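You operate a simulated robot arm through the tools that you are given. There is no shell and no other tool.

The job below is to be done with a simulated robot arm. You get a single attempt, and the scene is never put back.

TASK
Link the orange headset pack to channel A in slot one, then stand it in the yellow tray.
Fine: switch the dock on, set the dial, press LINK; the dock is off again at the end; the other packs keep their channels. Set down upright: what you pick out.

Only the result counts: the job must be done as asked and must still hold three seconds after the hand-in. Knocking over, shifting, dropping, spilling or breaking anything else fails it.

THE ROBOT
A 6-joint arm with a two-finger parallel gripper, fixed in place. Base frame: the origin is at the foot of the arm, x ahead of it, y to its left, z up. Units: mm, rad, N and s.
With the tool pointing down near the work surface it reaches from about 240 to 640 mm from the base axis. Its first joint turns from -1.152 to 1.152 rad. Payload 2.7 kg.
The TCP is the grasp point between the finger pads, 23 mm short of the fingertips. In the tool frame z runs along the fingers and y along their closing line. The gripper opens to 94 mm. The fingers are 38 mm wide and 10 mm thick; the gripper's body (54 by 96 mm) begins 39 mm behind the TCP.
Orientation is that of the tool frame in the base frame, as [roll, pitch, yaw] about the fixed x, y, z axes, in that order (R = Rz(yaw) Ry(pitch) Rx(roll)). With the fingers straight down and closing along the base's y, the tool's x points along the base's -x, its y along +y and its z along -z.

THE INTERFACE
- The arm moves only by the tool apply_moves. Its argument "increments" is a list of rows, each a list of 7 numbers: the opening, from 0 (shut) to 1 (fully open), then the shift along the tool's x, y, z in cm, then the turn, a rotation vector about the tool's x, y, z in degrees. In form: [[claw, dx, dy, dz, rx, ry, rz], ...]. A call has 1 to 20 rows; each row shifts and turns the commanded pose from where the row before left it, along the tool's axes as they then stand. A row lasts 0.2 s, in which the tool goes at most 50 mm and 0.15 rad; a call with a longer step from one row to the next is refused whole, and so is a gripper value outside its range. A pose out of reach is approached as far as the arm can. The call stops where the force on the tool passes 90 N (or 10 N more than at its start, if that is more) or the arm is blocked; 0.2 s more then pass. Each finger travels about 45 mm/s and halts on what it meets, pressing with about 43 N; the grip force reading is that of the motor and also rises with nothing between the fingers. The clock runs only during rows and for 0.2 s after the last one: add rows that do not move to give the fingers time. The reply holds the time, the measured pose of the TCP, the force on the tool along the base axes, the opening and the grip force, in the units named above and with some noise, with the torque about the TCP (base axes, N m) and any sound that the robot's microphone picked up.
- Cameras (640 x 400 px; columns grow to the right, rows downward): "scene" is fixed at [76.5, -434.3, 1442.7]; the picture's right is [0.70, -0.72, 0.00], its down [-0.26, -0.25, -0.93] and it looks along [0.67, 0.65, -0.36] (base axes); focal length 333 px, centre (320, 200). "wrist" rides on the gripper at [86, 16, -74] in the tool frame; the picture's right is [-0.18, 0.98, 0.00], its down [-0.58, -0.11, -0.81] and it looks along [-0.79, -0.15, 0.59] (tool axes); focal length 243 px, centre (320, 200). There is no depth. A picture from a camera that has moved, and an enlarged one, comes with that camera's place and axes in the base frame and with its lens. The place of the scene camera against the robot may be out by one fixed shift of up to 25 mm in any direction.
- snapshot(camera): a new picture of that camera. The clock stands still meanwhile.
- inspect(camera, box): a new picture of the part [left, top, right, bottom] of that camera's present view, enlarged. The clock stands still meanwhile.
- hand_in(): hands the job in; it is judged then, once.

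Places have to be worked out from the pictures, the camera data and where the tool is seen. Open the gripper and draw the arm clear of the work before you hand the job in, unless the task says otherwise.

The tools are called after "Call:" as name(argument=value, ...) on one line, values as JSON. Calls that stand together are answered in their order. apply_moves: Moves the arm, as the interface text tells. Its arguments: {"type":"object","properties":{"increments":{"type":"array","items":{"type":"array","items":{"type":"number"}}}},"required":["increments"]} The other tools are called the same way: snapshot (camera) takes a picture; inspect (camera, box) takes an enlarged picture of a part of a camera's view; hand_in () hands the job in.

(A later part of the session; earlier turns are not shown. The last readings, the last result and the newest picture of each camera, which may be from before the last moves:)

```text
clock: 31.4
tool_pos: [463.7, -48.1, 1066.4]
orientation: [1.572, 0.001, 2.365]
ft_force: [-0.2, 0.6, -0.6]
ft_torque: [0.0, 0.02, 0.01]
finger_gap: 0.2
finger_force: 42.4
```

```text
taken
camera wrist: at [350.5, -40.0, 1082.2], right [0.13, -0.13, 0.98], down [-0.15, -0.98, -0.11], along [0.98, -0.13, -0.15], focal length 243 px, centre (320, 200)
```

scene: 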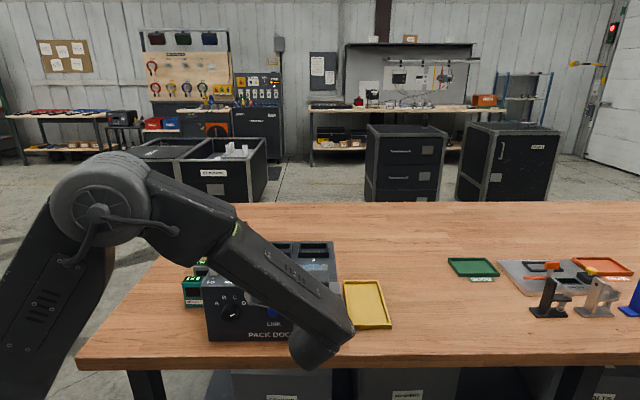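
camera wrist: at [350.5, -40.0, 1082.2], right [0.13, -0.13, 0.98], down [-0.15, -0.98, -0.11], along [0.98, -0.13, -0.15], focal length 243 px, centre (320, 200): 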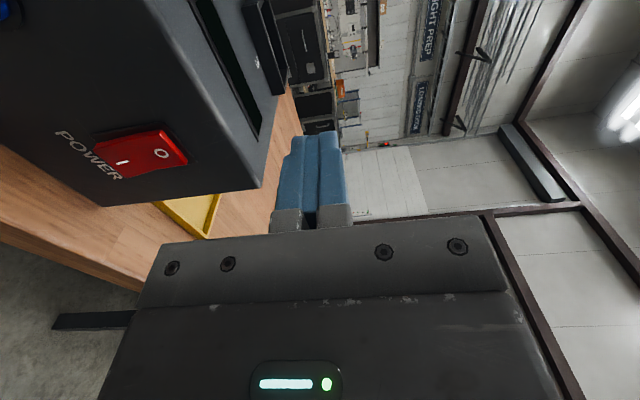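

Descending works; the rocker is in view to the lower left. I go down to z≈936, level with the rocker's "I" half, still ~15 mm short of it.

Call:
apply_moves(increments=[[0, 0, -3.3, 0, 0, 0, 0], [0, 0, -3.3, 0, 0, 0, 0], [0, 0, -3.2, 0, 0, 0, 0], [0, 0, -3.2, 0, 0, 0, 0], [0, 0, 0, 0, 0, 0, 0], [0, 0, 0, 0, 0, 0, 0]])

Call:
snapshot(camera="wrist")

Call:
snapshot(camera="scene")

```text
clock: 32.8
tool_pos: [463.9, -48.1, 936.2]
orientation: [1.571, 0.0, 2.365]
ft_force: [0.3, -0.3, 0.0]
ft_torque: [0.03, -0.03, 0.02]
finger_gap: 0.0
finger_force: 42.6
```

```text
taken
camera wrist: at [351.3, -39.7, 952.4], right [0.13, -0.13, 0.98], down [-0.15, -0.98, -0.11], along [0.98, -0.13, -0.15], focal length 243 px, centre (320, 200)
```

wrist: 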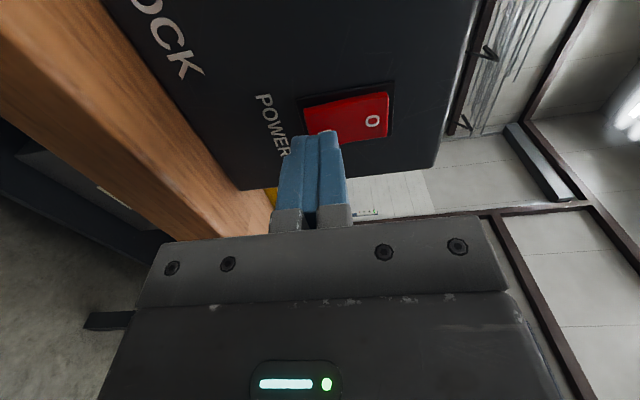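

```text
taken
```

scene: 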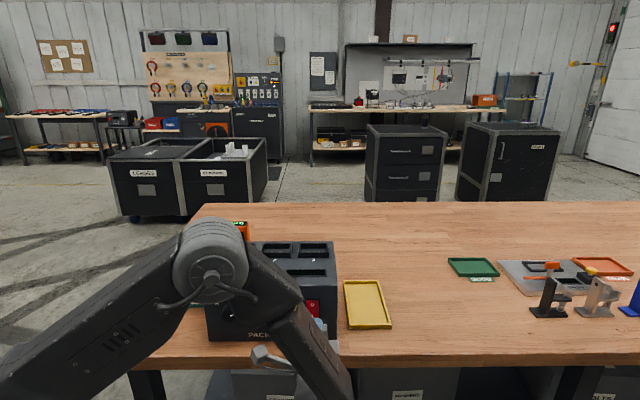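

The fingertips line up with the lower "I" half of the rocker. I advance slowly until contact.

Call:
apply_moves(increments=[[0, 0, 0, 0.9, 0, 0, 0], [0, 0, 0, 0.4, 0, 0, 0], [0, 0, 0, 0.2, 0, 0, 0], [0, 0, 0, 0, 0, 0, 0]])

Call:
inspect(camera="wrist", box=[240, 60, 440, 200])

```text
clock: 33.8
tool_pos: [472.1, -36.8, 936.0]
orientation: [1.572, 0.001, 2.366]
ft_force: [-6.3, -3.7, 0.1]
ft_torque: [0.05, -0.06, -0.05]
finger_gap: 0.4
finger_force: 42.1
```

```text
2.86 times, centred on (340, 130) of wrist
camera zoom: at [359.4, -28.9, 952.6], right [0.13, -0.13, 0.98], down [-0.15, -0.98, -0.11], along [0.98, -0.13, -0.15], focal length 693 px, centre (263, 400)
```

zoom: 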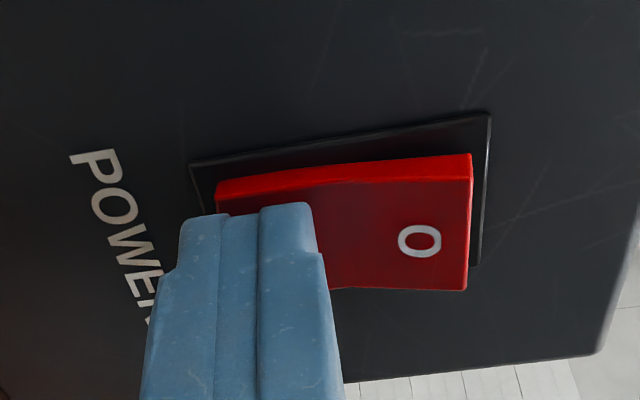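

Light contact (7 N) on the rocker's lower third at tip F≈328. I press further.

Call:
apply_moves(increments=[[0, 0, 0, 0.3, 0, 0, 0], [0, 0, 0, 0.3, 0, 0, 0], [0, 0, 0, 0.3, 0, 0, 0], [0, 0, 0, 0, 0, 0, 0]])

Call:
inspect(camera="wrist", box=[240, 60, 440, 200])

```text
clock: 34.6
tool_pos: [473.6, -36.3, 937.0]
orientation: [1.568, -0.005, 2.364]
ft_force: [-24.5, -14.4, 9.0]
ft_torque: [0.18, -0.48, -0.17]
finger_gap: 0.0
finger_force: 42.6
stopped in row 3: the force on the tool passed its limit at 95 N (the readings are from after the stop); the commanded pose is now the measured one
```

```text
2.86 times, centred on (340, 130) of wrist
camera zoom: at [359.8, -28.5, 952.6], right [0.13, -0.13, 0.98], down [-0.15, -0.98, -0.11], along [0.98, -0.14, -0.15], focal length 693 px, centre (263, 400)
```

zoom: 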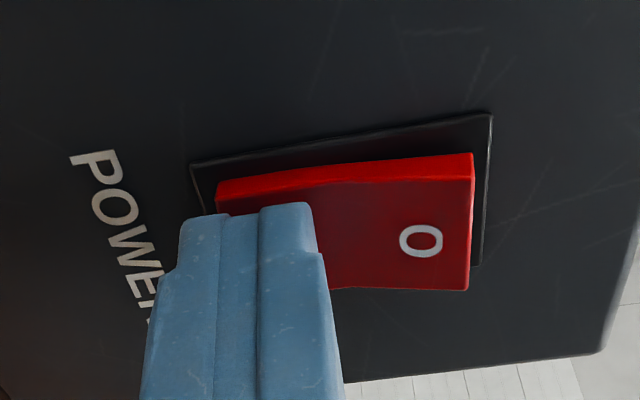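

The force limit tripped without visible travel, but the O end now seems to stand proud of the bezel, so it may have flipped at first contact. I back off and look.

Call:
apply_moves(increments=[[0, 0, 0, -1.0, 0, 0, 0], [0, 0, 0, -1.0, 0, 0, 0], [0, 0, 0, 0, 0, 0, 0]])

Call:
inspect(camera="wrist", box=[240, 60, 440, 200])

Call:
inspect(camera="scene", box=[200, 210, 360, 330])

```text
clock: 35.4
tool_pos: [458.9, -49.7, 933.8]
orientation: [1.572, -0.006, 2.364]
ft_force: [-0.1, 0.1, -0.5]
ft_torque: [0.01, 0.01, 0.0]
finger_gap: 0.0
finger_force: 42.3
```

```text
2.86 times, centred on (340, 130) of wrist
camera zoom: at [346.9, -41.4, 951.5], right [0.14, -0.13, 0.98], down [-0.15, -0.98, -0.11], along [0.98, -0.14, -0.15], focal length 693 px, centre (263, 400)
```

zoom: 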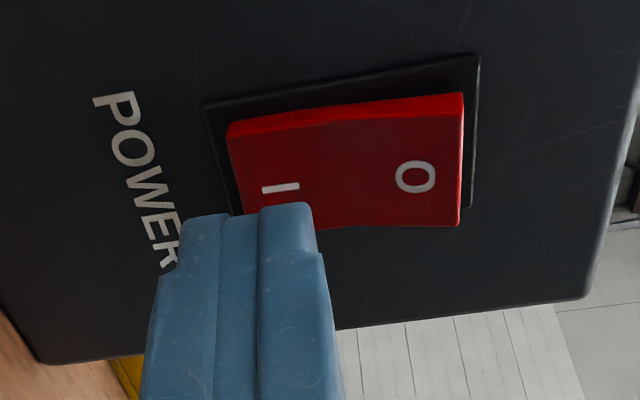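

```text
3.33 times, centred on (280, 270) of scene
camera zoom: at [76.6, -434.3, 1442.7], right [0.7, -0.72, 0.0], down [-0.26, -0.25, -0.93], along [0.67, 0.65, -0.36], focal length 1109 px, centre (453, -33)
```

zoom: 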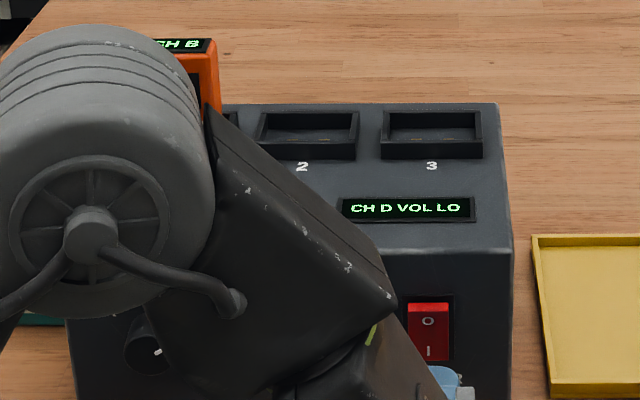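

The dock is on: its display reads "CH D VOL LO", so the rocker flips with only a light touch. Next the dial: I back off and slide across to its axis (L≈187, z≈948).

Call:
apply_moves(increments=[[0, 0, 0, -1.0, 0, 0, 0], [0.3, 4.375, 0.355, 0, 0, 0, 0], [0.6, 4.375, 0.355, 0, 0, 0, 0], [0.7, 4.375, 0.355, 0, 0, 0, 0], [0.7, 4.375, 0.355, 0, 0, 0, 0], [0.7, 0, 0, 0, 0, 0, 0], [0.7, 0, 0, 0, 0, 0, 0]])

Call:
snapshot(camera="wrist")

Call:
snapshot(camera="scene")

```text
clock: 37.0
tool_pos: [328.7, 68.1, 951.1]
orientation: [1.571, -0.004, 2.361]
ft_force: [0.0, 0.3, 1.2]
ft_torque: [-0.01, 0.0, -0.02]
finger_gap: 66.0
finger_force: 0.1
```

```text
taken
camera wrist: at [215.9, 74.6, 967.8], right [0.13, -0.13, 0.98], down [-0.15, -0.98, -0.11], along [0.98, -0.14, -0.15], focal length 243 px, centre (320, 200)
```

wrist: 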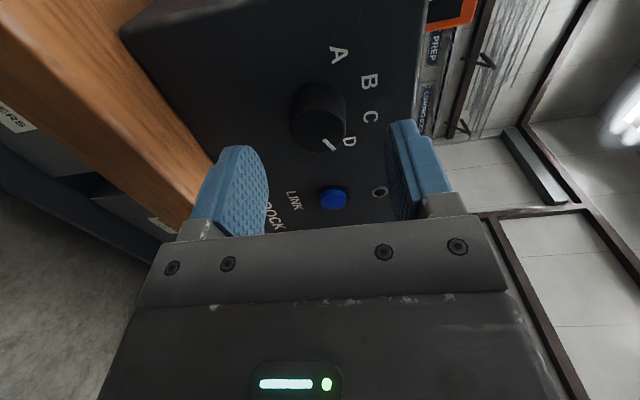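

```text
taken
```

scene: 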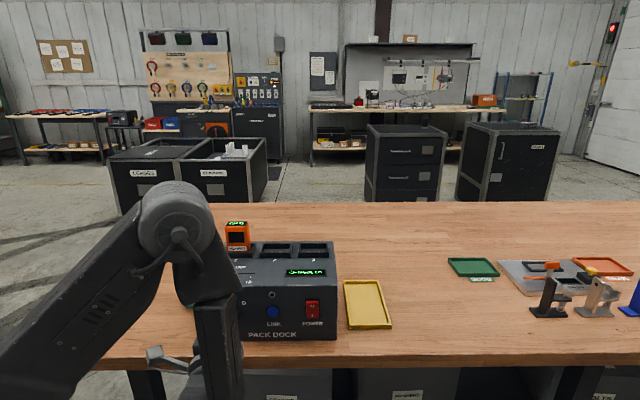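

The dial is visible between the fingers. I zoom in to refine the knob's axis against the fingers.

Call:
inspect(camera="wrist", box=[240, 30, 420, 220])

```text
2.11 times, centred on (330, 125) of wrist
camera zoom: at [215.9, 74.6, 967.8], right [0.13, -0.13, 0.98], down [-0.15, -0.98, -0.11], along [0.98, -0.14, -0.15], focal length 511 px, centre (299, 358)
```

zoom: 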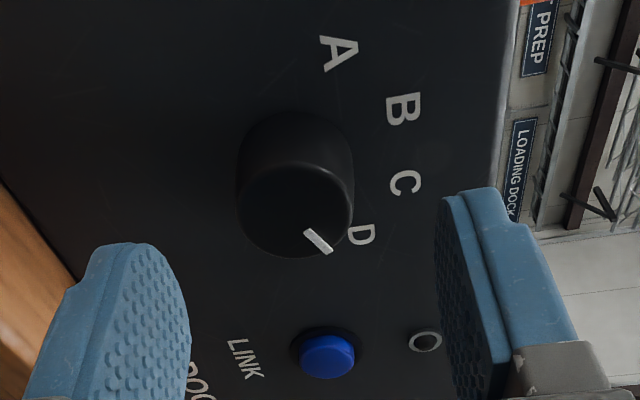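

The knob axis is ~2.5 mm right and ~1 mm below the TCP line. I correct that, turn the tool 45° clockwise to leave room for the 120° turn, then advance around the knob.

Call:
apply_moves(increments=[[0.7, -0.25, -0.08, 0, 0, 0, 0], [0.7, 0, 0, 0, 0, 0, 7.5], [0.7, 0, 0, 0, 0, 0, 7.5], [0.7, 0, 0, 0, 0, 0, 7.5], [0.7, 0, 0, 0, 0, 0, 7.5], [0.7, 0, 0, 0, 0, 0, 7.5], [0.7, 0, 0, 0, 0, 0, 7.5], [0.7, 0, 0, 0, 0, 0, 0], [0.7, 0, 0, 0, 0, 0, 0]])

Call:
snapshot(camera="wrist")

```text
clock: 39.0
tool_pos: [330.4, 64.5, 949.3]
orientation: [1.571, -0.791, 2.362]
ft_force: [-0.1, 0.3, 0.0]
ft_torque: [0.0, 0.0, -0.02]
finger_gap: 66.1
finger_force: 0.1
```

```text
taken
camera wrist: at [244.1, 47.0, 1022.0], right [0.59, -0.58, 0.56], down [-0.33, -0.81, -0.49], along [0.74, 0.1, -0.67], focal length 243 px, centre (320, 200)
```

wrist: 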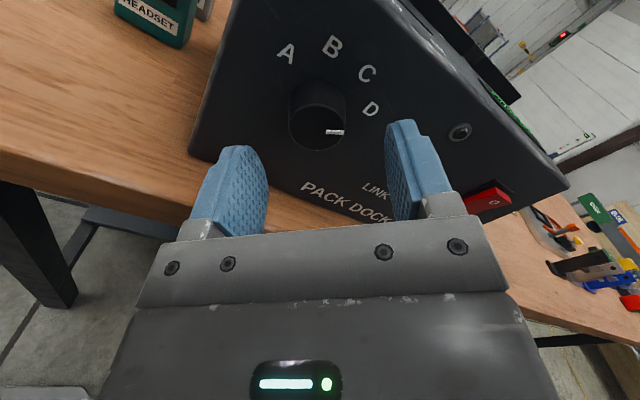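

The knob's face is centred on the tool axis. I advance 36 mm so the pads straddle the knob, stopping just short of the panel.

Call:
apply_moves(increments=[[0.7, 0, 0, 1.2, 0, 0, 0], [0.7, 0, 0, 1.2, 0, 0, 0], [0.7, 0, 0, 1.1, 0, 0, 0], [0.7, 0, 0, 0, 0, 0, 0], [0.7, 0, 0, 0, 0, 0, 0]])

Call:
snapshot(camera="wrist")

```text
clock: 40.2
tool_pos: [356.3, 89.5, 949.8]
orientation: [1.573, -0.791, 2.361]
ft_force: [0.6, 0.4, -0.3]
ft_torque: [0.03, 0.0, 0.03]
finger_gap: 65.7
finger_force: 0.1
```

```text
taken
camera wrist: at [270.2, 71.9, 1023.0], right [0.59, -0.58, 0.56], down [-0.33, -0.81, -0.49], along [0.74, 0.1, -0.67], focal length 243 px, centre (320, 200)
```

wrist: 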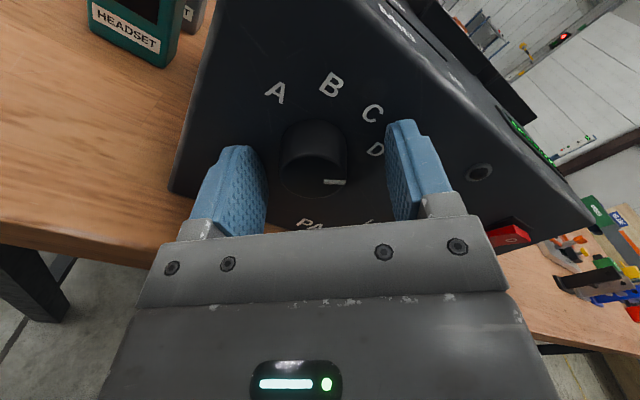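

Tips are ~4 mm off the panel, knob centred between the pads. I close on the knob.

Call:
apply_moves(increments=[[0.1, 0, 0, 0, 0, 0, 0], [0.1, 0, 0, 0, 0, 0, 0], [0.1, 0, 0, 0, 0, 0, 0], [0.1, 0, 0, 0, 0, 0, 0], [0.1, 0, 0, 0, 0, 0, 0]])

```text
clock: 41.4
tool_pos: [354.8, 91.5, 948.7]
orientation: [1.581, -0.79, 2.361]
ft_force: [-12.0, 14.6, -24.8]
ft_torque: [-0.06, -0.01, 0.37]
finger_gap: 33.2
finger_force: 45.1
```

Gripped at 33.2 mm, but a ~31 N side load along −y shows the tool is ~3 mm off the knob's centre in the closing line. I shift −3 mm in tool y to relieve it.

Call:
apply_moves(increments=[[0.1, 0, -0.2, 0, 0, 0, 0], [0.1, 0, 0, 0, 0, 0, 0]])

```text
clock: 42.0
tool_pos: [356.0, 90.5, 948.4]
orientation: [1.571, -0.79, 2.362]
ft_force: [-12.7, 6.9, -9.8]
ft_torque: [-0.81, 0.77, -0.09]
finger_gap: 33.5
finger_force: 44.8
```

Side load halved; one more millimetre.

Call:
apply_moves(increments=[[0.1, 0, -0.1, 0, 0, 0, 0], [0.1, 0, 0, 0, 0, 0, 0], [0.1, 0, 0, 0, 0, 0, 0]])

```text
clock: 42.8
tool_pos: [355.5, 91.6, 948.3]
orientation: [1.566, -0.788, 2.362]
ft_force: [-8.8, -2.5, 4.8]
ft_torque: [-0.07, 0.07, -0.04]
finger_gap: 33.2
finger_force: 45.3
```

Loads are small now. I turn the dial counter-clockwise (as seen from the front), first 60°.

Call:
apply_moves(increments=[[0.1, 0, 0, 0, 0, 0, -6], [0.1, 0, 0, 0, 0, 0, -6], [0.1, 0, 0, 0, 0, 0, -6], [0.1, 0, 0, 0, 0, 0, -6], [0.1, 0, 0, 0, 0, 0, -6], [0.1, 0, 0, 0, 0, 0, 0]])

Call:
inspect(camera="scene", box=[200, 210, 360, 330])

Call:
snapshot(camera="wrist")

```text
clock: 44.2
tool_pos: [356.0, 90.3, 948.7]
orientation: [1.563, -0.26, 2.359]
ft_force: [18.9, -3.5, 27.3]
ft_torque: [0.28, -0.16, -0.53]
finger_gap: 33.2
finger_force: 44.9
```

```text
3.33 times, centred on (280, 270) of scene
camera zoom: at [76.8, -434.4, 1442.6], right [0.7, -0.72, 0.0], down [-0.26, -0.25, -0.93], along [0.67, 0.65, -0.36], focal length 1109 px, centre (453, -33)
```

zoom: 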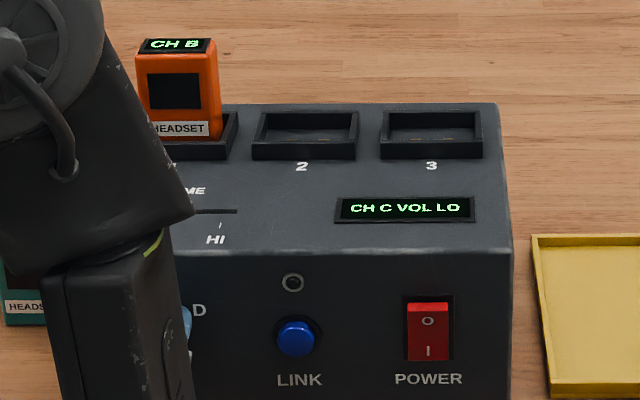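

```text
taken
camera wrist: at [247.2, 94.0, 986.4], right [0.3, -0.31, 0.9], down [-0.19, -0.95, -0.26], along [0.93, -0.09, -0.34], focal length 243 px, centre (320, 200)
```

wrist: 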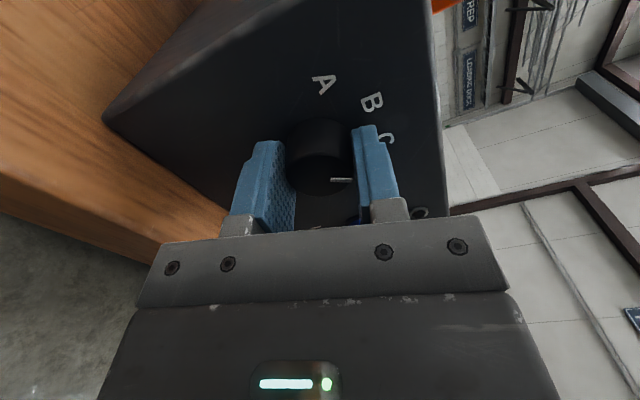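

The display now reads "CH C", so the dial follows. I relieve the side load (move ~2.8 mm in +y, 0.8 mm in −x) and read again.

Call:
apply_moves(increments=[[0.1, -0.08, 0.25, 0, 0, 0, 0], [0.1, 0, 0, 0, 0, 0, 0]])

```text
clock: 44.8
tool_pos: [356.5, 90.6, 948.8]
orientation: [1.571, -0.264, 2.358]
ft_force: [18.6, -4.9, 10.8]
ft_torque: [0.34, -0.3, 0.26]
finger_gap: 33.1
finger_force: 44.9
```

Still ~17 N toward +L; I add a further small correction and continue turning 30°.

Call:
apply_moves(increments=[[0.1, -0.15, 0.1, 0, 0, 0, 0], [0.1, 0, 0, 0, 0, 0, -6], [0.1, 0, 0, 0, 0, 0, -6], [0.1, 0, 0, 0, 0, 0, -6], [0.1, 0, 0, 0, 0, 0, -6], [0.1, 0, 0, 0, 0, 0, -6], [0.1, 0, 0, 0, 0, 0, 0]])

Call:
inspect(camera="scene", box=[200, 210, 360, 330])

```text
clock: 46.4
tool_pos: [355.2, 90.0, 950.2]
orientation: [1.568, 0.259, 2.366]
ft_force: [4.4, 28.6, 17.6]
ft_torque: [0.23, -0.2, 0.74]
finger_gap: 32.7
finger_force: 45.3
```

```text
3.33 times, centred on (280, 270) of scene
camera zoom: at [76.5, -433.5, 1442.9], right [0.7, -0.72, 0.0], down [-0.26, -0.25, -0.93], along [0.67, 0.65, -0.36], focal length 1109 px, centre (453, -33)
```

zoom: 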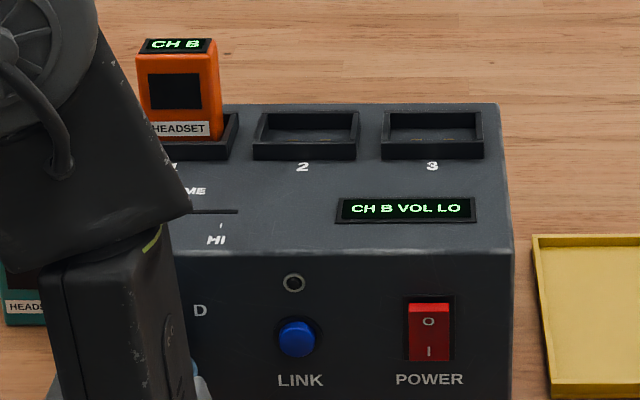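

"CH B" now; two-thirds there. I relieve the load again and turn another 30°.

Call:
apply_moves(increments=[[0.1, 0.12, 0.2, 0.1, 0, 0, 0], [0.1, 0, 0, 0, 0, 0, -6], [0.1, 0, 0, 0, 0, 0, -6], [0.1, 0, 0, 0, 0, 0, -6], [0.1, 0, 0, 0, 0, 0, -6], [0.1, 0, 0, 0, 0, 0, -6], [0.1, 0, 0, 0, 0, 0, 0]])

Call:
inspect(camera="scene", box=[200, 210, 360, 330])

Call:
snapshot(camera="wrist")

```text
clock: 48.0
tool_pos: [354.1, 90.2, 952.5]
orientation: [1.575, 0.781, 2.363]
ft_force: [-29.2, -20.3, -1.6]
ft_torque: [0.14, -0.15, -0.1]
finger_gap: 33.2
finger_force: 45.2
```

```text
3.33 times, centred on (280, 270) of scene
camera zoom: at [75.8, -434.8, 1442.6], right [0.7, -0.72, 0.0], down [-0.26, -0.25, -0.93], along [0.67, 0.65, -0.36], focal length 1109 px, centre (453, -33)
```

zoom: 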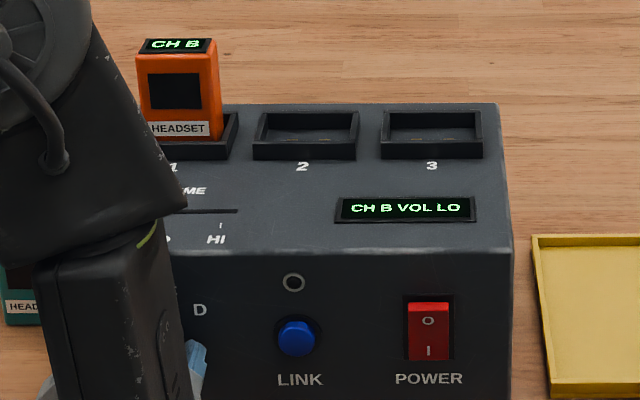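

```text
taken
camera wrist: at [251.0, 88.9, 902.4], right [-0.4, 0.4, 0.83], down [-0.22, -0.92, 0.33], along [0.89, -0.05, 0.45], focal length 243 px, centre (320, 200)
```

wrist: 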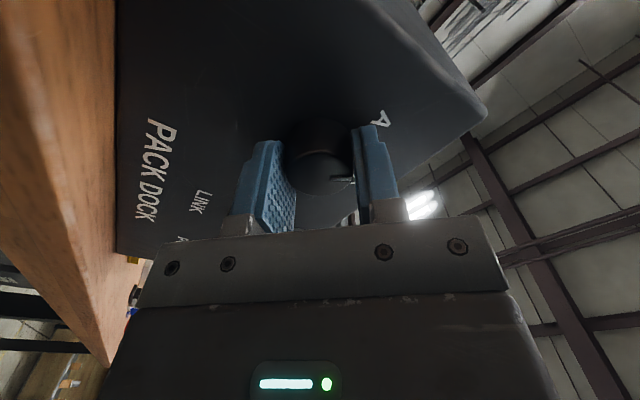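

Still "CH B" (pointer just past it). A −F load suggests the tips are pressed in too far; I ease back 2.5 mm and turn the last 30°.

Call:
apply_moves(increments=[[0.1, 0, 0, -0.25, 0, 0, 0], [0.1, 0, 0, 0, 0, 0, -6], [0.1, 0, 0, 0, 0, 0, -6], [0.1, 0, 0, 0, 0, 0, -6], [0.1, 0, 0, 0, 0, 0, -6], [0.1, 0, 0, 0, 0, 0, -6], [0.1, 0, 0, 0, 0, 0, 0]])

Call:
inspect(camera="scene", box=[200, 210, 360, 330])

Call:
snapshot(camera="wrist")

```text
clock: 49.6
tool_pos: [353.0, 89.6, 953.2]
orientation: [1.564, 1.305, 2.36]
ft_force: [-4.3, 27.1, 4.3]
ft_torque: [0.97, -0.04, 0.13]
finger_gap: 32.9
finger_force: 44.3
```

```text
3.33 times, centred on (280, 270) of scene
camera zoom: at [76.4, -433.6, 1442.9], right [0.7, -0.72, 0.0], down [-0.26, -0.25, -0.93], along [0.67, 0.65, -0.36], focal length 1109 px, centre (453, -33)
```

zoom: 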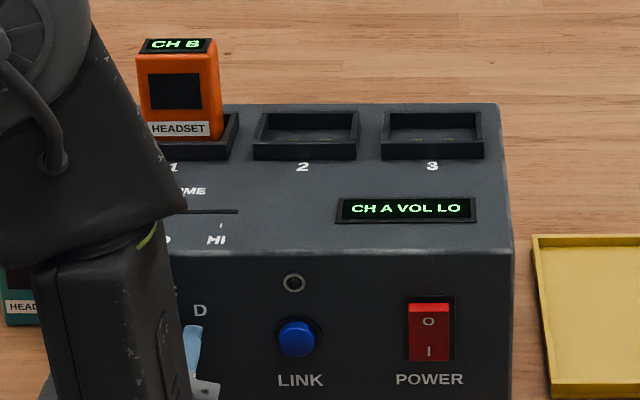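

```text
taken
camera wrist: at [274.6, 64.2, 873.4], right [-0.64, 0.63, 0.44], down [-0.38, -0.76, 0.53], along [0.66, 0.18, 0.73], focal length 243 px, centre (320, 200)
```

wrist: 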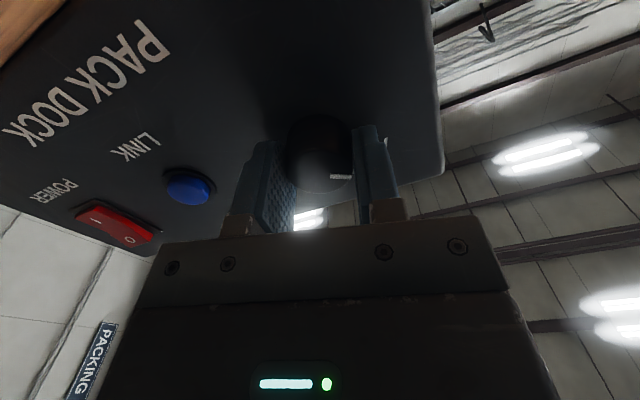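

The display reads "CH A". I relieve the side load, then open and back straight off the knob.

Call:
apply_moves(increments=[[0.1, 0.05, 0.2, 0.1, 0, 0, 0], [0.1, 0, 0, 0, 0, 0, 0], [0.5, 0, 0, 0, 0, 0, 0], [0.7, 0, 0, 0, 0, 0, 0], [0.7, 0, 0, 0, 0, 0, 0], [0.7, 0, 0, -1.5, 0, 0, 0], [0.7, 0, 0, -2.0, 0, 0, 0], [0.7, 0, 0, 0, 0, 0, 0]])

Call:
inspect(camera="scene", box=[200, 210, 360, 330])

Call:
snapshot(camera="wrist")

```text
clock: 51.4
tool_pos: [329.3, 66.4, 950.7]
orientation: [1.575, 1.304, 2.365]
ft_force: [0.0, 0.2, -0.4]
ft_torque: [0.0, 0.01, -0.04]
finger_gap: 65.8
finger_force: 0.1
```

```text
3.33 times, centred on (280, 270) of scene
camera zoom: at [76.5, -434.3, 1442.7], right [0.7, -0.72, 0.0], down [-0.26, -0.25, -0.93], along [0.67, 0.65, -0.36], focal length 1109 px, centre (453, -33)
```

zoom: 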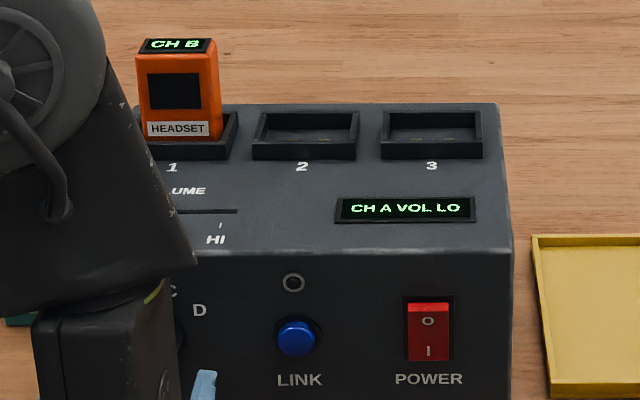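

```text
taken
camera wrist: at [249.8, 41.4, 871.5], right [-0.64, 0.63, 0.44], down [-0.38, -0.75, 0.53], along [0.67, 0.17, 0.72], focal length 243 px, centre (320, 200)
```

wrist: 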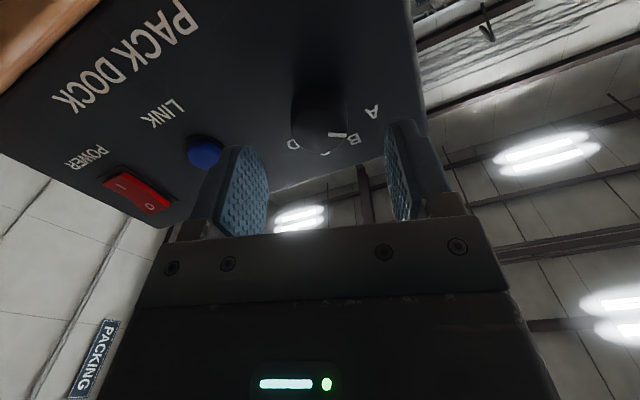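

Dial is on A and free of the tool. I rotate back so the closed fingertips are flat, and move across to the LINK button's axis (L≈277, z≈947).

Call:
apply_moves(increments=[[0.5, 0, 0, 0, 0, 0, 7.5], [0.3, 0, 0, 0, 0, 0, 7.5], [0, 0, 0, 0, 0, 0, 7.5], [0, 0, 0, 0, 0, 0, 7.5], [0, 0, 0, 0, 0, 0, 7.5], [0, 0, 0, 0, 0, 0, 7.5], [0, 0, 0, 0, 0, 0, 7.5], [0, 0, 0, 0, 0, 0, 7.5], [0, 0, 0, 0, 0, 0, 7.5], [0, 0, 0, 0, 0, 0, 7.5], [0, -4.45, -0.18, 0, 0, 0, 0], [0, -4.45, -0.18, 0, 0, 0, 0], [0, 0, 0, 0, 0, 0, 0], [0, 0, 0, 0, 0, 0, 0]])

Call:
inspect(camera="wrist", box=[240, 20, 440, 220])

```text
clock: 54.4
tool_pos: [393.2, 3.4, 946.4]
orientation: [1.573, -0.003, 2.363]
ft_force: [0.3, 0.4, -0.1]
ft_torque: [0.0, 0.03, 0.0]
finger_gap: 0.1
finger_force: 42.6
```

```text
2.00 times, centred on (340, 120) of wrist
camera zoom: at [280.3, 11.8, 962.9], right [0.14, -0.13, 0.98], down [-0.15, -0.98, -0.11], along [0.98, -0.14, -0.15], focal length 485 px, centre (280, 360)
```

zoom: 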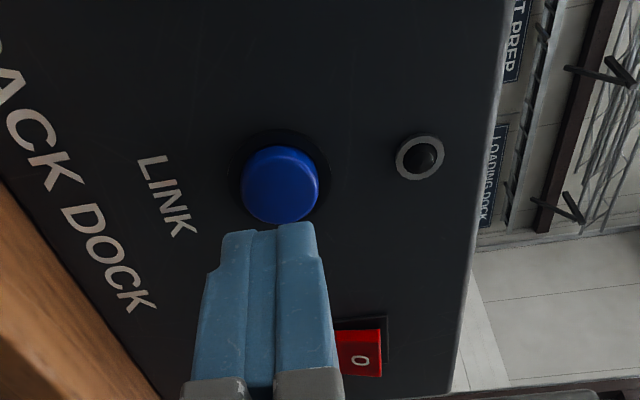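

The button is exactly on the tool axis. I advance to near contact, then press gently.

Call:
apply_moves(increments=[[0, 0, 0, 1.5, 0, 0, 0], [0, 0, 0, 1.2, 0, 0, 0], [0, 0, 0, 0.3, 0, 0, 0], [0, 0, 0, 0, 0, 0, 0]])

Call:
inspect(camera="wrist", box=[240, 20, 440, 220])

```text
clock: 55.4
tool_pos: [413.6, 25.3, 946.9]
orientation: [1.571, -0.006, 2.362]
ft_force: [-1.0, -1.6, 1.0]
ft_torque: [-0.03, -0.04, -0.03]
finger_gap: 0.0
finger_force: 42.4
heard: click
```

```text
2.00 times, centred on (340, 120) of wrist
camera zoom: at [300.6, 33.6, 964.0], right [0.13, -0.13, 0.98], down [-0.15, -0.98, -0.11], along [0.98, -0.14, -0.15], focal length 485 px, centre (280, 360)
```

zoom: 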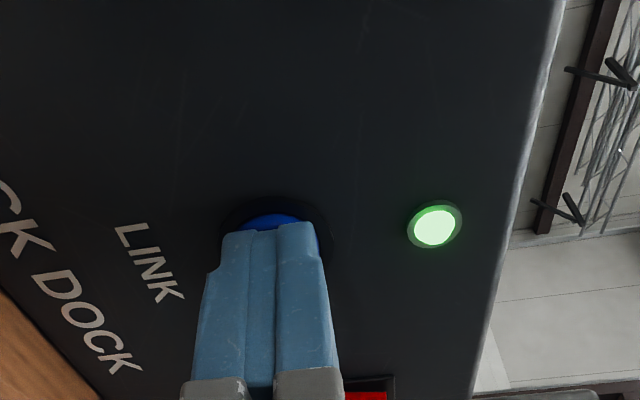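

A click was heard and the LED turned green. I check the pack's display before withdrawing.

Call:
inspect(camera="scene", box=[180, 200, 360, 330])

```text
3.08 times, centred on (270, 265) of scene
camera zoom: at [76.5, -434.3, 1442.7], right [0.7, -0.72, 0.0], down [-0.26, -0.25, -0.93], along [0.67, 0.65, -0.36], focal length 1024 px, centre (474, 0)
```

zoom: 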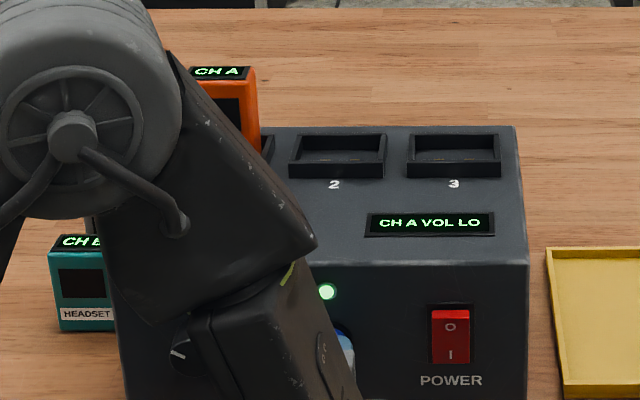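

The orange pack now shows "CH A". I withdraw from LINK and move to the upper "O" half of the POWER rocker (L≈363.5, z≈966).

Call:
apply_moves(increments=[[0, 0, 0, -1.5, 0, 0, 0], [0, 0, 0, -1.2, 0, 0, 0], [0, -4.25, 1.0, 0, 0, 0, 0], [0, -4.25, 0.95, 0, 0, 0, 0], [0, 0, 0, 0, 0, 0, 0], [0, 0, 0, 0, 0, 0, 0]])

Call:
inspect(camera="wrist", box=[240, 20, 440, 220])

```text
clock: 56.8
tool_pos: [458.2, -54.6, 965.3]
orientation: [1.571, -0.006, 2.361]
ft_force: [0.0, -1.1, -0.8]
ft_torque: [0.01, 0.0, -0.03]
finger_gap: 0.1
finger_force: 42.9
```

```text
2.00 times, centred on (340, 120) of wrist
camera zoom: at [344.7, -47.1, 982.6], right [0.14, -0.13, 0.98], down [-0.15, -0.98, -0.11], along [0.98, -0.14, -0.15], focal length 485 px, centre (280, 360)
```

zoom: 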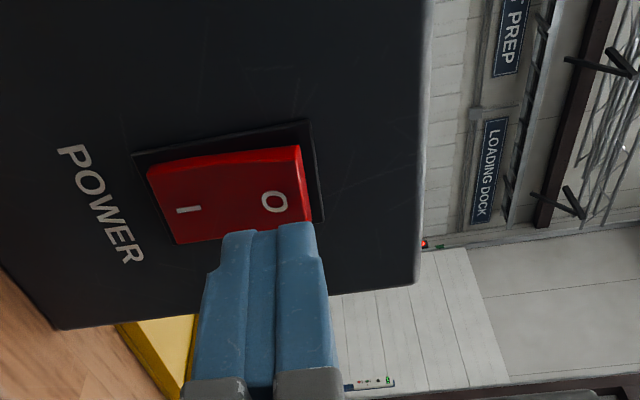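

The tip is lined up with the "O". I advance until just a light touch.

Call:
apply_moves(increments=[[0, 0, 0, 1.2, 0, 0, 0], [0, 0, 0, 0.7, 0, 0, 0], [0, 0, 0, 0.3, 0, 0, 0], [0, 0, 0, 0.2, 0, 0, 0], [0, 0, 0, 0, 0, 0, 0]])

Call:
inspect(camera="scene", box=[180, 200, 360, 330])

Call:
inspect(camera="wrist", box=[240, 20, 440, 220])

```text
clock: 58.0
tool_pos: [473.4, -35.9, 967.7]
orientation: [1.572, -0.004, 2.362]
ft_force: [0.5, -0.4, -0.3]
ft_torque: [0.03, -0.02, 0.0]
finger_gap: 0.1
finger_force: 41.9
```

```text
3.08 times, centred on (270, 265) of scene
camera zoom: at [76.6, -434.3, 1442.7], right [0.7, -0.72, 0.0], down [-0.26, -0.25, -0.93], along [0.67, 0.65, -0.36], focal length 1024 px, centre (474, 0)
```

zoom: 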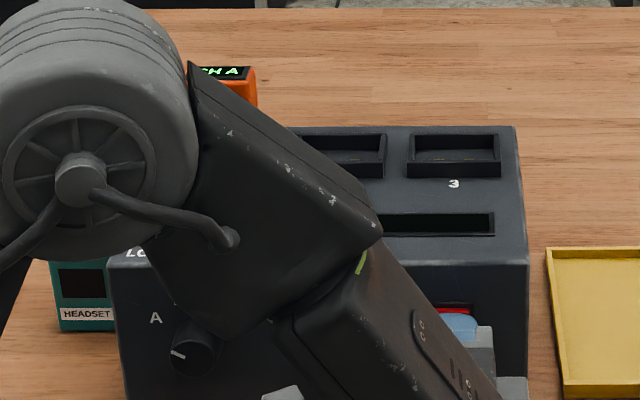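

```text
2.00 times, centred on (340, 120) of wrist
camera zoom: at [359.1, -28.8, 983.2], right [0.14, -0.13, 0.98], down [-0.15, -0.98, -0.11], along [0.98, -0.14, -0.15], focal length 485 px, centre (280, 360)
```

zoom: 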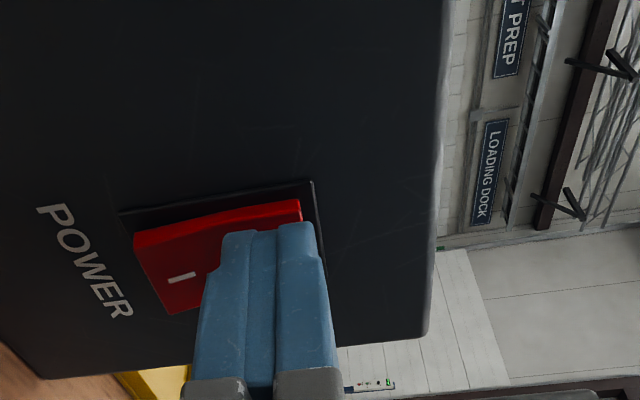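

The dock's display is dark (off) and the pack still shows "CH A". I withdraw, rise to z≈1200 and pitch the tool back down.

Call:
apply_moves(increments=[[0, 0, 0, -1.5, 0, 0, 0], [0, 0, 0, -1.5, 0, 0, 0], [0, 0, 4.6, 0, 0, 0, 0], [0, 0, 4.6, 0, 0, 0, 0], [0, 0, 4.6, 0, 0, 0, 0], [0, 0, 4.6, 0, 0, 0, 0], [0, 0, 4.6, 0, 0, 0, 0], [0, 0, 0, 0, 0, 0, 0]])

Call:
apply_moves(increments=[[0, 0, 0, 0, 7.5, 0, 0], [0, 0, 0, 0, 7.5, 0, 0], [0, 0, 0, 0, 7.5, 0, 0], [0, 0, 0, 0, 7.5, 0, 0], [0, 0, 0, 0, 7.5, 0, 0], [0, 0, 0, 0, 7.5, 0, 0], [0, 0, 0, 0, 7.5, 0, 0], [0, 0, 0, 0, 7.5, 0, 0], [0, 0, 0, 0, 7.5, 0, 0], [0, 0, 0, 0, 7.5, 0, 0], [0, 0, 0, 0, 7.5, 0, 0], [0, 0, 0, 0, 7.5, 0, 0], [0, 0, 0, 0, 0, 0, 0]])

Call:
snapshot(camera="scene")

```text
clock: 59.8
tool_pos: [451.9, -56.4, 1197.5]
orientation: [1.571, -0.004, 2.365]
ft_force: [-0.1, -0.7, 1.0]
ft_torque: [0.01, 0.03, 0.0]
finger_gap: 0.0
finger_force: 42.1
```

```text
clock: 62.6
tool_pos: [450.9, -58.8, 1196.4]
orientation: [-3.138, -0.004, 2.362]
ft_force: [0.0, 0.9, -0.1]
ft_torque: [-0.02, 0.02, -0.01]
finger_gap: 0.4
finger_force: 42.5
```

```text
taken
```

scene: 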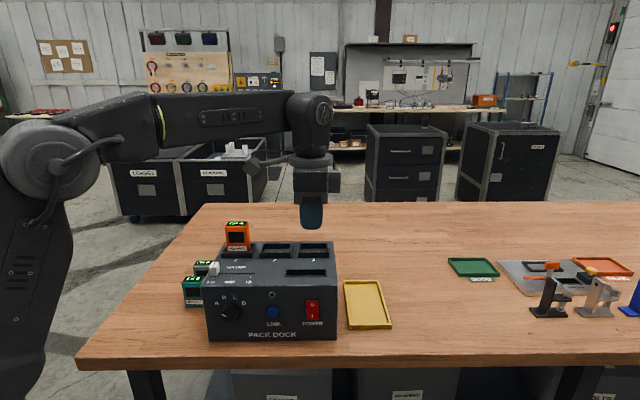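

Now I turn the tool back −90° (camera toward the robot), opening the gripper, and look at the tray.

Call:
apply_moves(increments=[[0.3, 0, 0, 0, 0, 0, -7.5], [0.6, 0, 0, 0, 0, 0, -7.5], [0.8, 0, 0, 0, 0, 0, -7.5], [0.8, 0, 0, 0, 0, 0, -7.5], [0.8, 0, 0, 0, 0, 0, -7.5], [0.8, 0, 0, 0, 0, 0, -7.5], [0.8, 0, 0, 0, 0, 0, -7.5], [0.8, 0, 0, 0, 0, 0, -7.5], [0.8, 0, 0, 0, 0, 0, -7.5], [0.8, 0, 0, 0, 0, 0, -7.5], [0.8, 0, 0, 0, 0, 0, -7.5], [0.8, 0, 0, 0, 0, 0, -7.5], [0.8, 0, 0, 0, 0, 0, 0]])

Call:
snapshot(camera="wrist")

Call:
inspect(camera="scene", box=[330, 260, 410, 340])

```text
clock: 65.4
tool_pos: [452.5, -58.9, 1196.2]
orientation: [3.137, -0.002, -2.349]
ft_force: [-0.3, -0.7, 0.4]
ft_torque: [0.01, -0.01, -0.05]
finger_gap: 75.1
finger_force: 0.1
```

```text
taken
camera wrist: at [380.0, -108.6, 1271.1], right [-0.57, 0.82, 0.0], down [0.49, 0.34, 0.81], along [0.66, 0.46, -0.59], focal length 243 px, centre (320, 200)
```

wrist: 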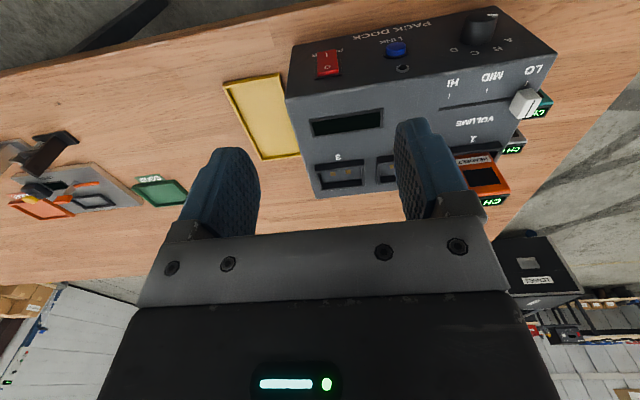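

```text
5.00 times, centred on (370, 300) of scene
camera zoom: at [76.5, -434.3, 1442.7], right [0.7, -0.72, 0.0], down [-0.26, -0.25, -0.93], along [0.67, 0.65, -0.36], focal length 1664 px, centre (70, -300)
```

zoom: 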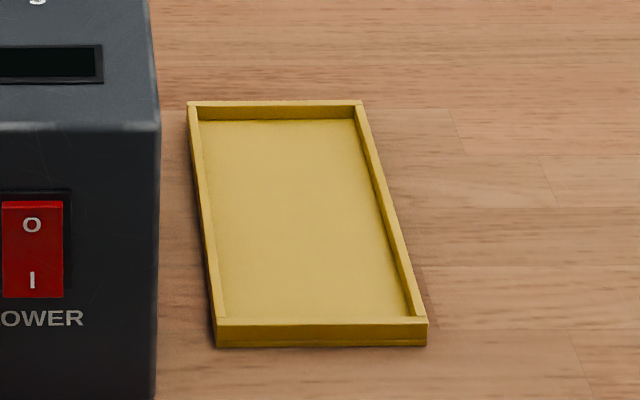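

The tray is a shallow-rimmed rectangle just right of the dock. I zoom to measure it.

Call:
inspect(camera="wrist", box=[200, 50, 340, 190])

```text
2.86 times, centred on (270, 120) of wrist
camera zoom: at [380.0, -108.6, 1271.1], right [-0.57, 0.82, 0.0], down [0.49, 0.34, 0.81], along [0.66, 0.46, -0.59], focal length 693 px, centre (463, 429)
```

zoom: 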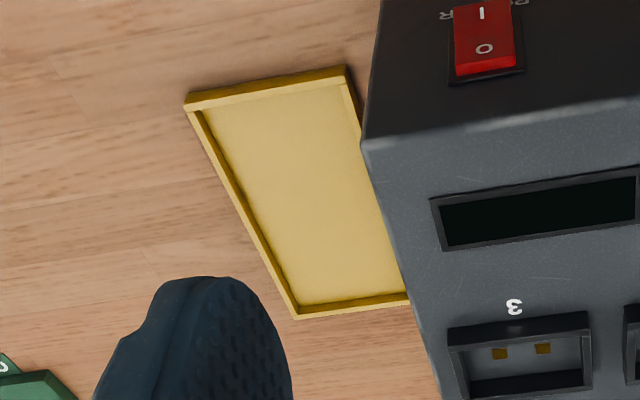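

Tray: L≈448–547, F≈371–553, so its near-left part (about L486/F398, ~628 mm radius) is within reach. Now I go back above the pack in slot 1 at safe height.

Call:
apply_moves(increments=[[0.8, 0, 0, 0, 0.26, 0.1, 0], [0.8, -3.345, 3.03, 0, 0, 0, 0], [0.8, -3.345, 3.03, 0, 0, 0, 0], [0.8, -3.345, 3.03, 0, 0, 0, 0], [0.8, -3.345, 3.03, 0, 0, 0, 0], [0.8, -3.345, 3.03, 0, 0, 0, 0], [0.8, -3.345, 3.03, 0, 0, 0, 0], [0.8, 0, 0, 0, 0, 0, 0], [0.8, 0, 0, 0, 0, 0, 0]])

Call:
snapshot(camera="wrist")

```text
clock: 67.4
tool_pos: [462.9, 214.0, 1195.1]
orientation: [3.141, -0.004, -2.349]
ft_force: [-0.8, 0.0, 0.4]
ft_torque: [-0.02, -0.04, -0.02]
finger_gap: 75.2
finger_force: 0.1
```

```text
taken
camera wrist: at [391.4, 163.7, 1269.8], right [-0.57, 0.82, 0.0], down [0.49, 0.34, 0.8], along [0.66, 0.46, -0.59], focal length 243 px, centre (320, 200)
```

wrist: 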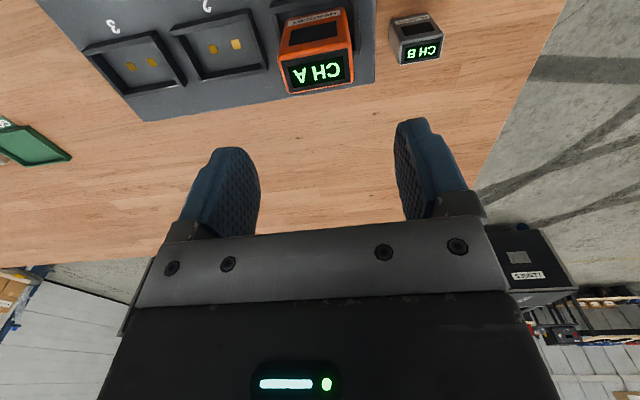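

"CH A" is clearly shown on the pack. I descend in two stages, checking alignment above the pack.

Call:
apply_moves(increments=[[0.8, 0, 0, 3.5, 0, 0, 0], [0.8, 0, 0, 3.5, 0, 0, 0], [0.8, 0, 0, 0, 0, 0, 0], [0.8, 0, 0, 0, 0, 0, 0]])

Call:
inspect(camera="wrist", box=[180, 20, 460, 250])

Call:
inspect(camera="scene", box=[190, 180, 310, 290])

```text
clock: 68.4
tool_pos: [463.2, 211.4, 1125.6]
orientation: [3.141, -0.002, -2.352]
ft_force: [0.3, 0.9, 0.2]
ft_torque: [-0.02, 0.03, 0.01]
finger_gap: 75.2
finger_force: 0.0
```

```text
1.74 times, centred on (320, 135) of wrist
camera zoom: at [391.1, 161.9, 1201.1], right [-0.57, 0.82, 0.0], down [0.49, 0.34, 0.8], along [0.66, 0.46, -0.59], focal length 422 px, centre (320, 313)
```

zoom: 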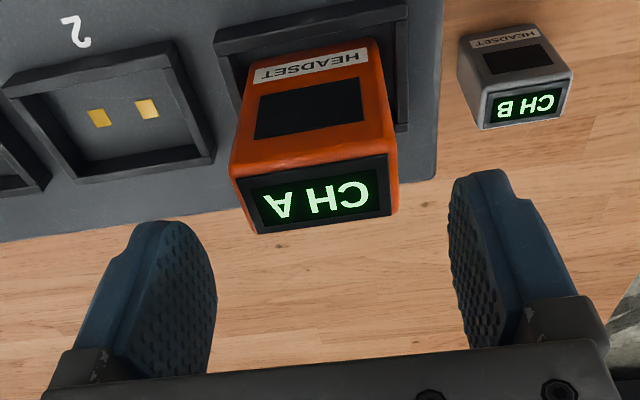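

```text
3.64 times, centred on (250, 235) of scene
camera zoom: at [76.5, -434.3, 1442.7], right [0.7, -0.72, 0.0], down [-0.26, -0.25, -0.93], along [0.67, 0.65, -0.36], focal length 1210 px, centre (574, 73)
```

zoom: 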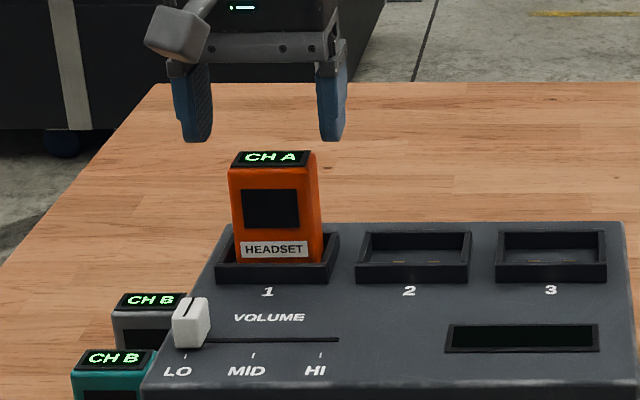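

Pack top is exactly under the TCP. I lower to the former grasp height and close.

Call:
apply_moves(increments=[[0.8, 0, 0, 3.0, 0, 0, 0], [0.8, 0, 0, 2.0, 0, 0, 0], [0.8, 0, 0, 1.5, 0, 0, 0], [0.8, 0, 0, 0, 0, 0, 0], [0.3, 0, 0, 0, 0, 0, 0], [0.3, 0, 0, 0, 0, 0, 0], [0.3, 0, 0, 0, 0, 0, 0], [0.3, 0, 0, 0, 0, 0, 0], [0.3, 0, 0, 0, 0, 0, 0]])

Call:
inspect(camera="scene", box=[190, 180, 310, 290])

```text
clock: 70.4
tool_pos: [461.4, 212.5, 1060.4]
orientation: [3.14, -0.003, -2.349]
ft_force: [0.7, 0.4, 0.8]
ft_torque: [-0.01, -0.01, 0.02]
finger_gap: 53.7
finger_force: 43.1
```

```text
3.64 times, centred on (250, 235) of scene
camera zoom: at [76.6, -434.3, 1442.7], right [0.7, -0.72, 0.0], down [-0.26, -0.25, -0.93], along [0.67, 0.65, -0.36], focal length 1210 px, centre (574, 73)
```

zoom: 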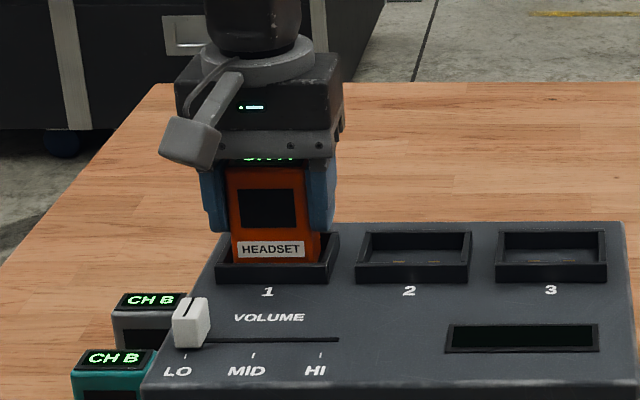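

Gripped at 53.7 mm. I lift straight out of the slot and carry it over the dock toward the tray's near end.

Call:
apply_moves(increments=[[0.3, 0, 0, -1.0, 0, 0, 0], [0.3, 0, 0, -3.0, 0, 0, 0], [0.3, 0, 0, -3.5, 0, 0, 0], [0.3, 1.1, -4.37, 0, 0, 0, 0], [0.3, 1.1, -4.37, 0, 0, 0, 0], [0.3, 1.1, -4.37, 0, 0, 0, 0], [0.3, 1.1, -4.37, 0, 0, 0, 0], [0.3, 1.1, -4.37, 0, 0, 0, 0], [0.3, 1.1, -4.37, 0, 0, 0, 0], [0.3, 1.1, -4.37, 0, 0, 0, 0], [0.3, 0, 0, 0, 0, 0, 0], [0.3, 0, 0, 0, 0, 0, 0]])

Call:
snapshot(camera="wrist")

Call:
snapshot(camera="scene")

```text
clock: 73.0
tool_pos: [593.0, -40.8, 1126.3]
orientation: [3.141, -0.004, -2.351]
ft_force: [-0.4, -0.2, -1.8]
ft_torque: [0.0, -0.02, -0.01]
finger_gap: 53.7
finger_force: 42.4
out of reach, approached as far as the arm can: row 9, 10
```

```text
taken
camera wrist: at [521.7, -89.7, 1200.3], right [-0.57, 0.82, 0.0], down [0.49, 0.34, 0.8], along [0.66, 0.46, -0.59], focal length 243 px, centre (320, 200)
```

wrist: 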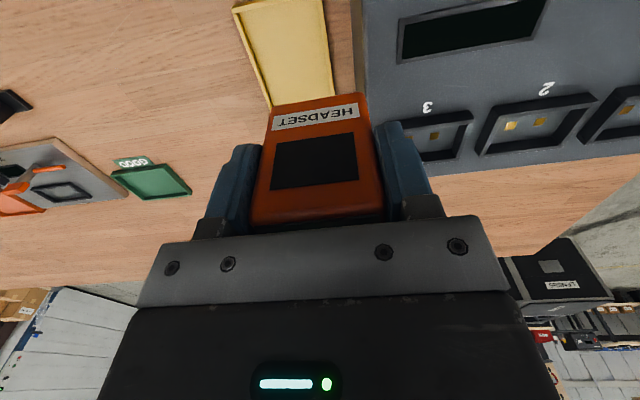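

```text
taken
```

scene: 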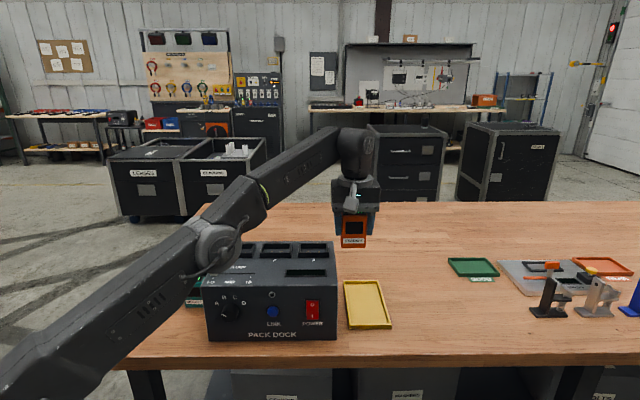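

At z≈1126 the reach ends ~594 mm, so I'll come at the tray from its near side: back off in F to about 335, then descend and go forward low, where the reach is longer.

Call:
apply_moves(increments=[[0.3, 2.1, 0, 0, 0, 0, 0], [0.3, 2.1, 0, 0, 0, 0, 0], [0.3, 2.1, 0, 0, 0, 0, 0], [0.3, 0, 0, 0, 0, 0, 0]])

```text
clock: 74.0
tool_pos: [548.0, -84.8, 1129.1]
orientation: [3.141, -0.003, -2.349]
ft_force: [-0.6, 0.1, -2.0]
ft_torque: [0.02, -0.02, 0.01]
finger_gap: 53.8
finger_force: 43.3
```

The pose was clipped at L≈450, so I shift to L≈486, F≈328 and then descend to z≈1000 there, clear of dock and tray.

Call:
apply_moves(increments=[[0.3, -0.2, -1.8, 0, 0, 0, 0], [0.3, -0.2, -1.8, 0, 0, 0, 0], [0.3, 0, 0, 0, 0, 0, 0], [0.3, 0, 0, 3.0, 0, 0, 0], [0.3, 0, 0, 3.0, 0, 0, 0], [0.3, 0, 0, 3.0, 0, 0, 0], [0.3, 0, 0, 3.0, 0, 0, 0], [0.3, 0, 0, 0, 0, 0, 0], [0.3, 0, 0, 0, 0, 0, 0]])

Call:
snapshot(camera="wrist")

Call:
snapshot(camera="scene")

```text
clock: 76.0
tool_pos: [575.7, -108.8, 1010.5]
orientation: [3.14, -0.005, -2.352]
ft_force: [1.1, 0.1, -1.5]
ft_torque: [-0.02, 0.0, 0.02]
finger_gap: 53.8
finger_force: 43.1
```

```text
taken
camera wrist: at [503.5, -158.6, 1084.3], right [-0.57, 0.82, 0.0], down [0.49, 0.34, 0.8], along [0.66, 0.46, -0.59], focal length 243 px, centre (320, 200)
```

wrist: 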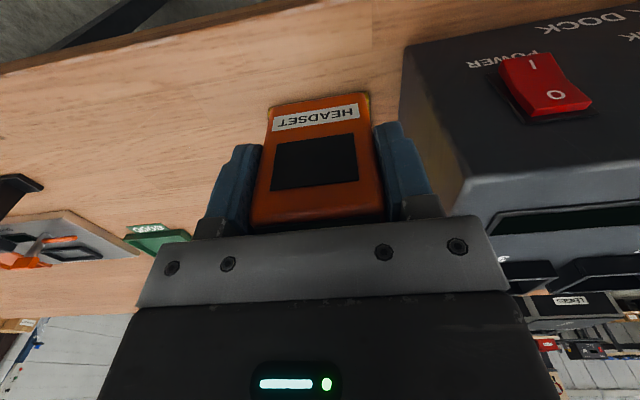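

```text
taken
```

scene: 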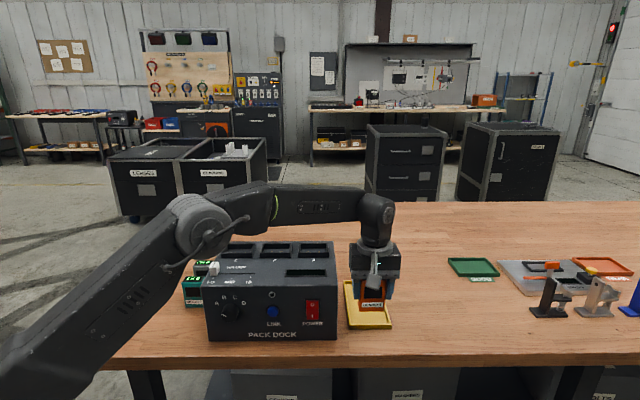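

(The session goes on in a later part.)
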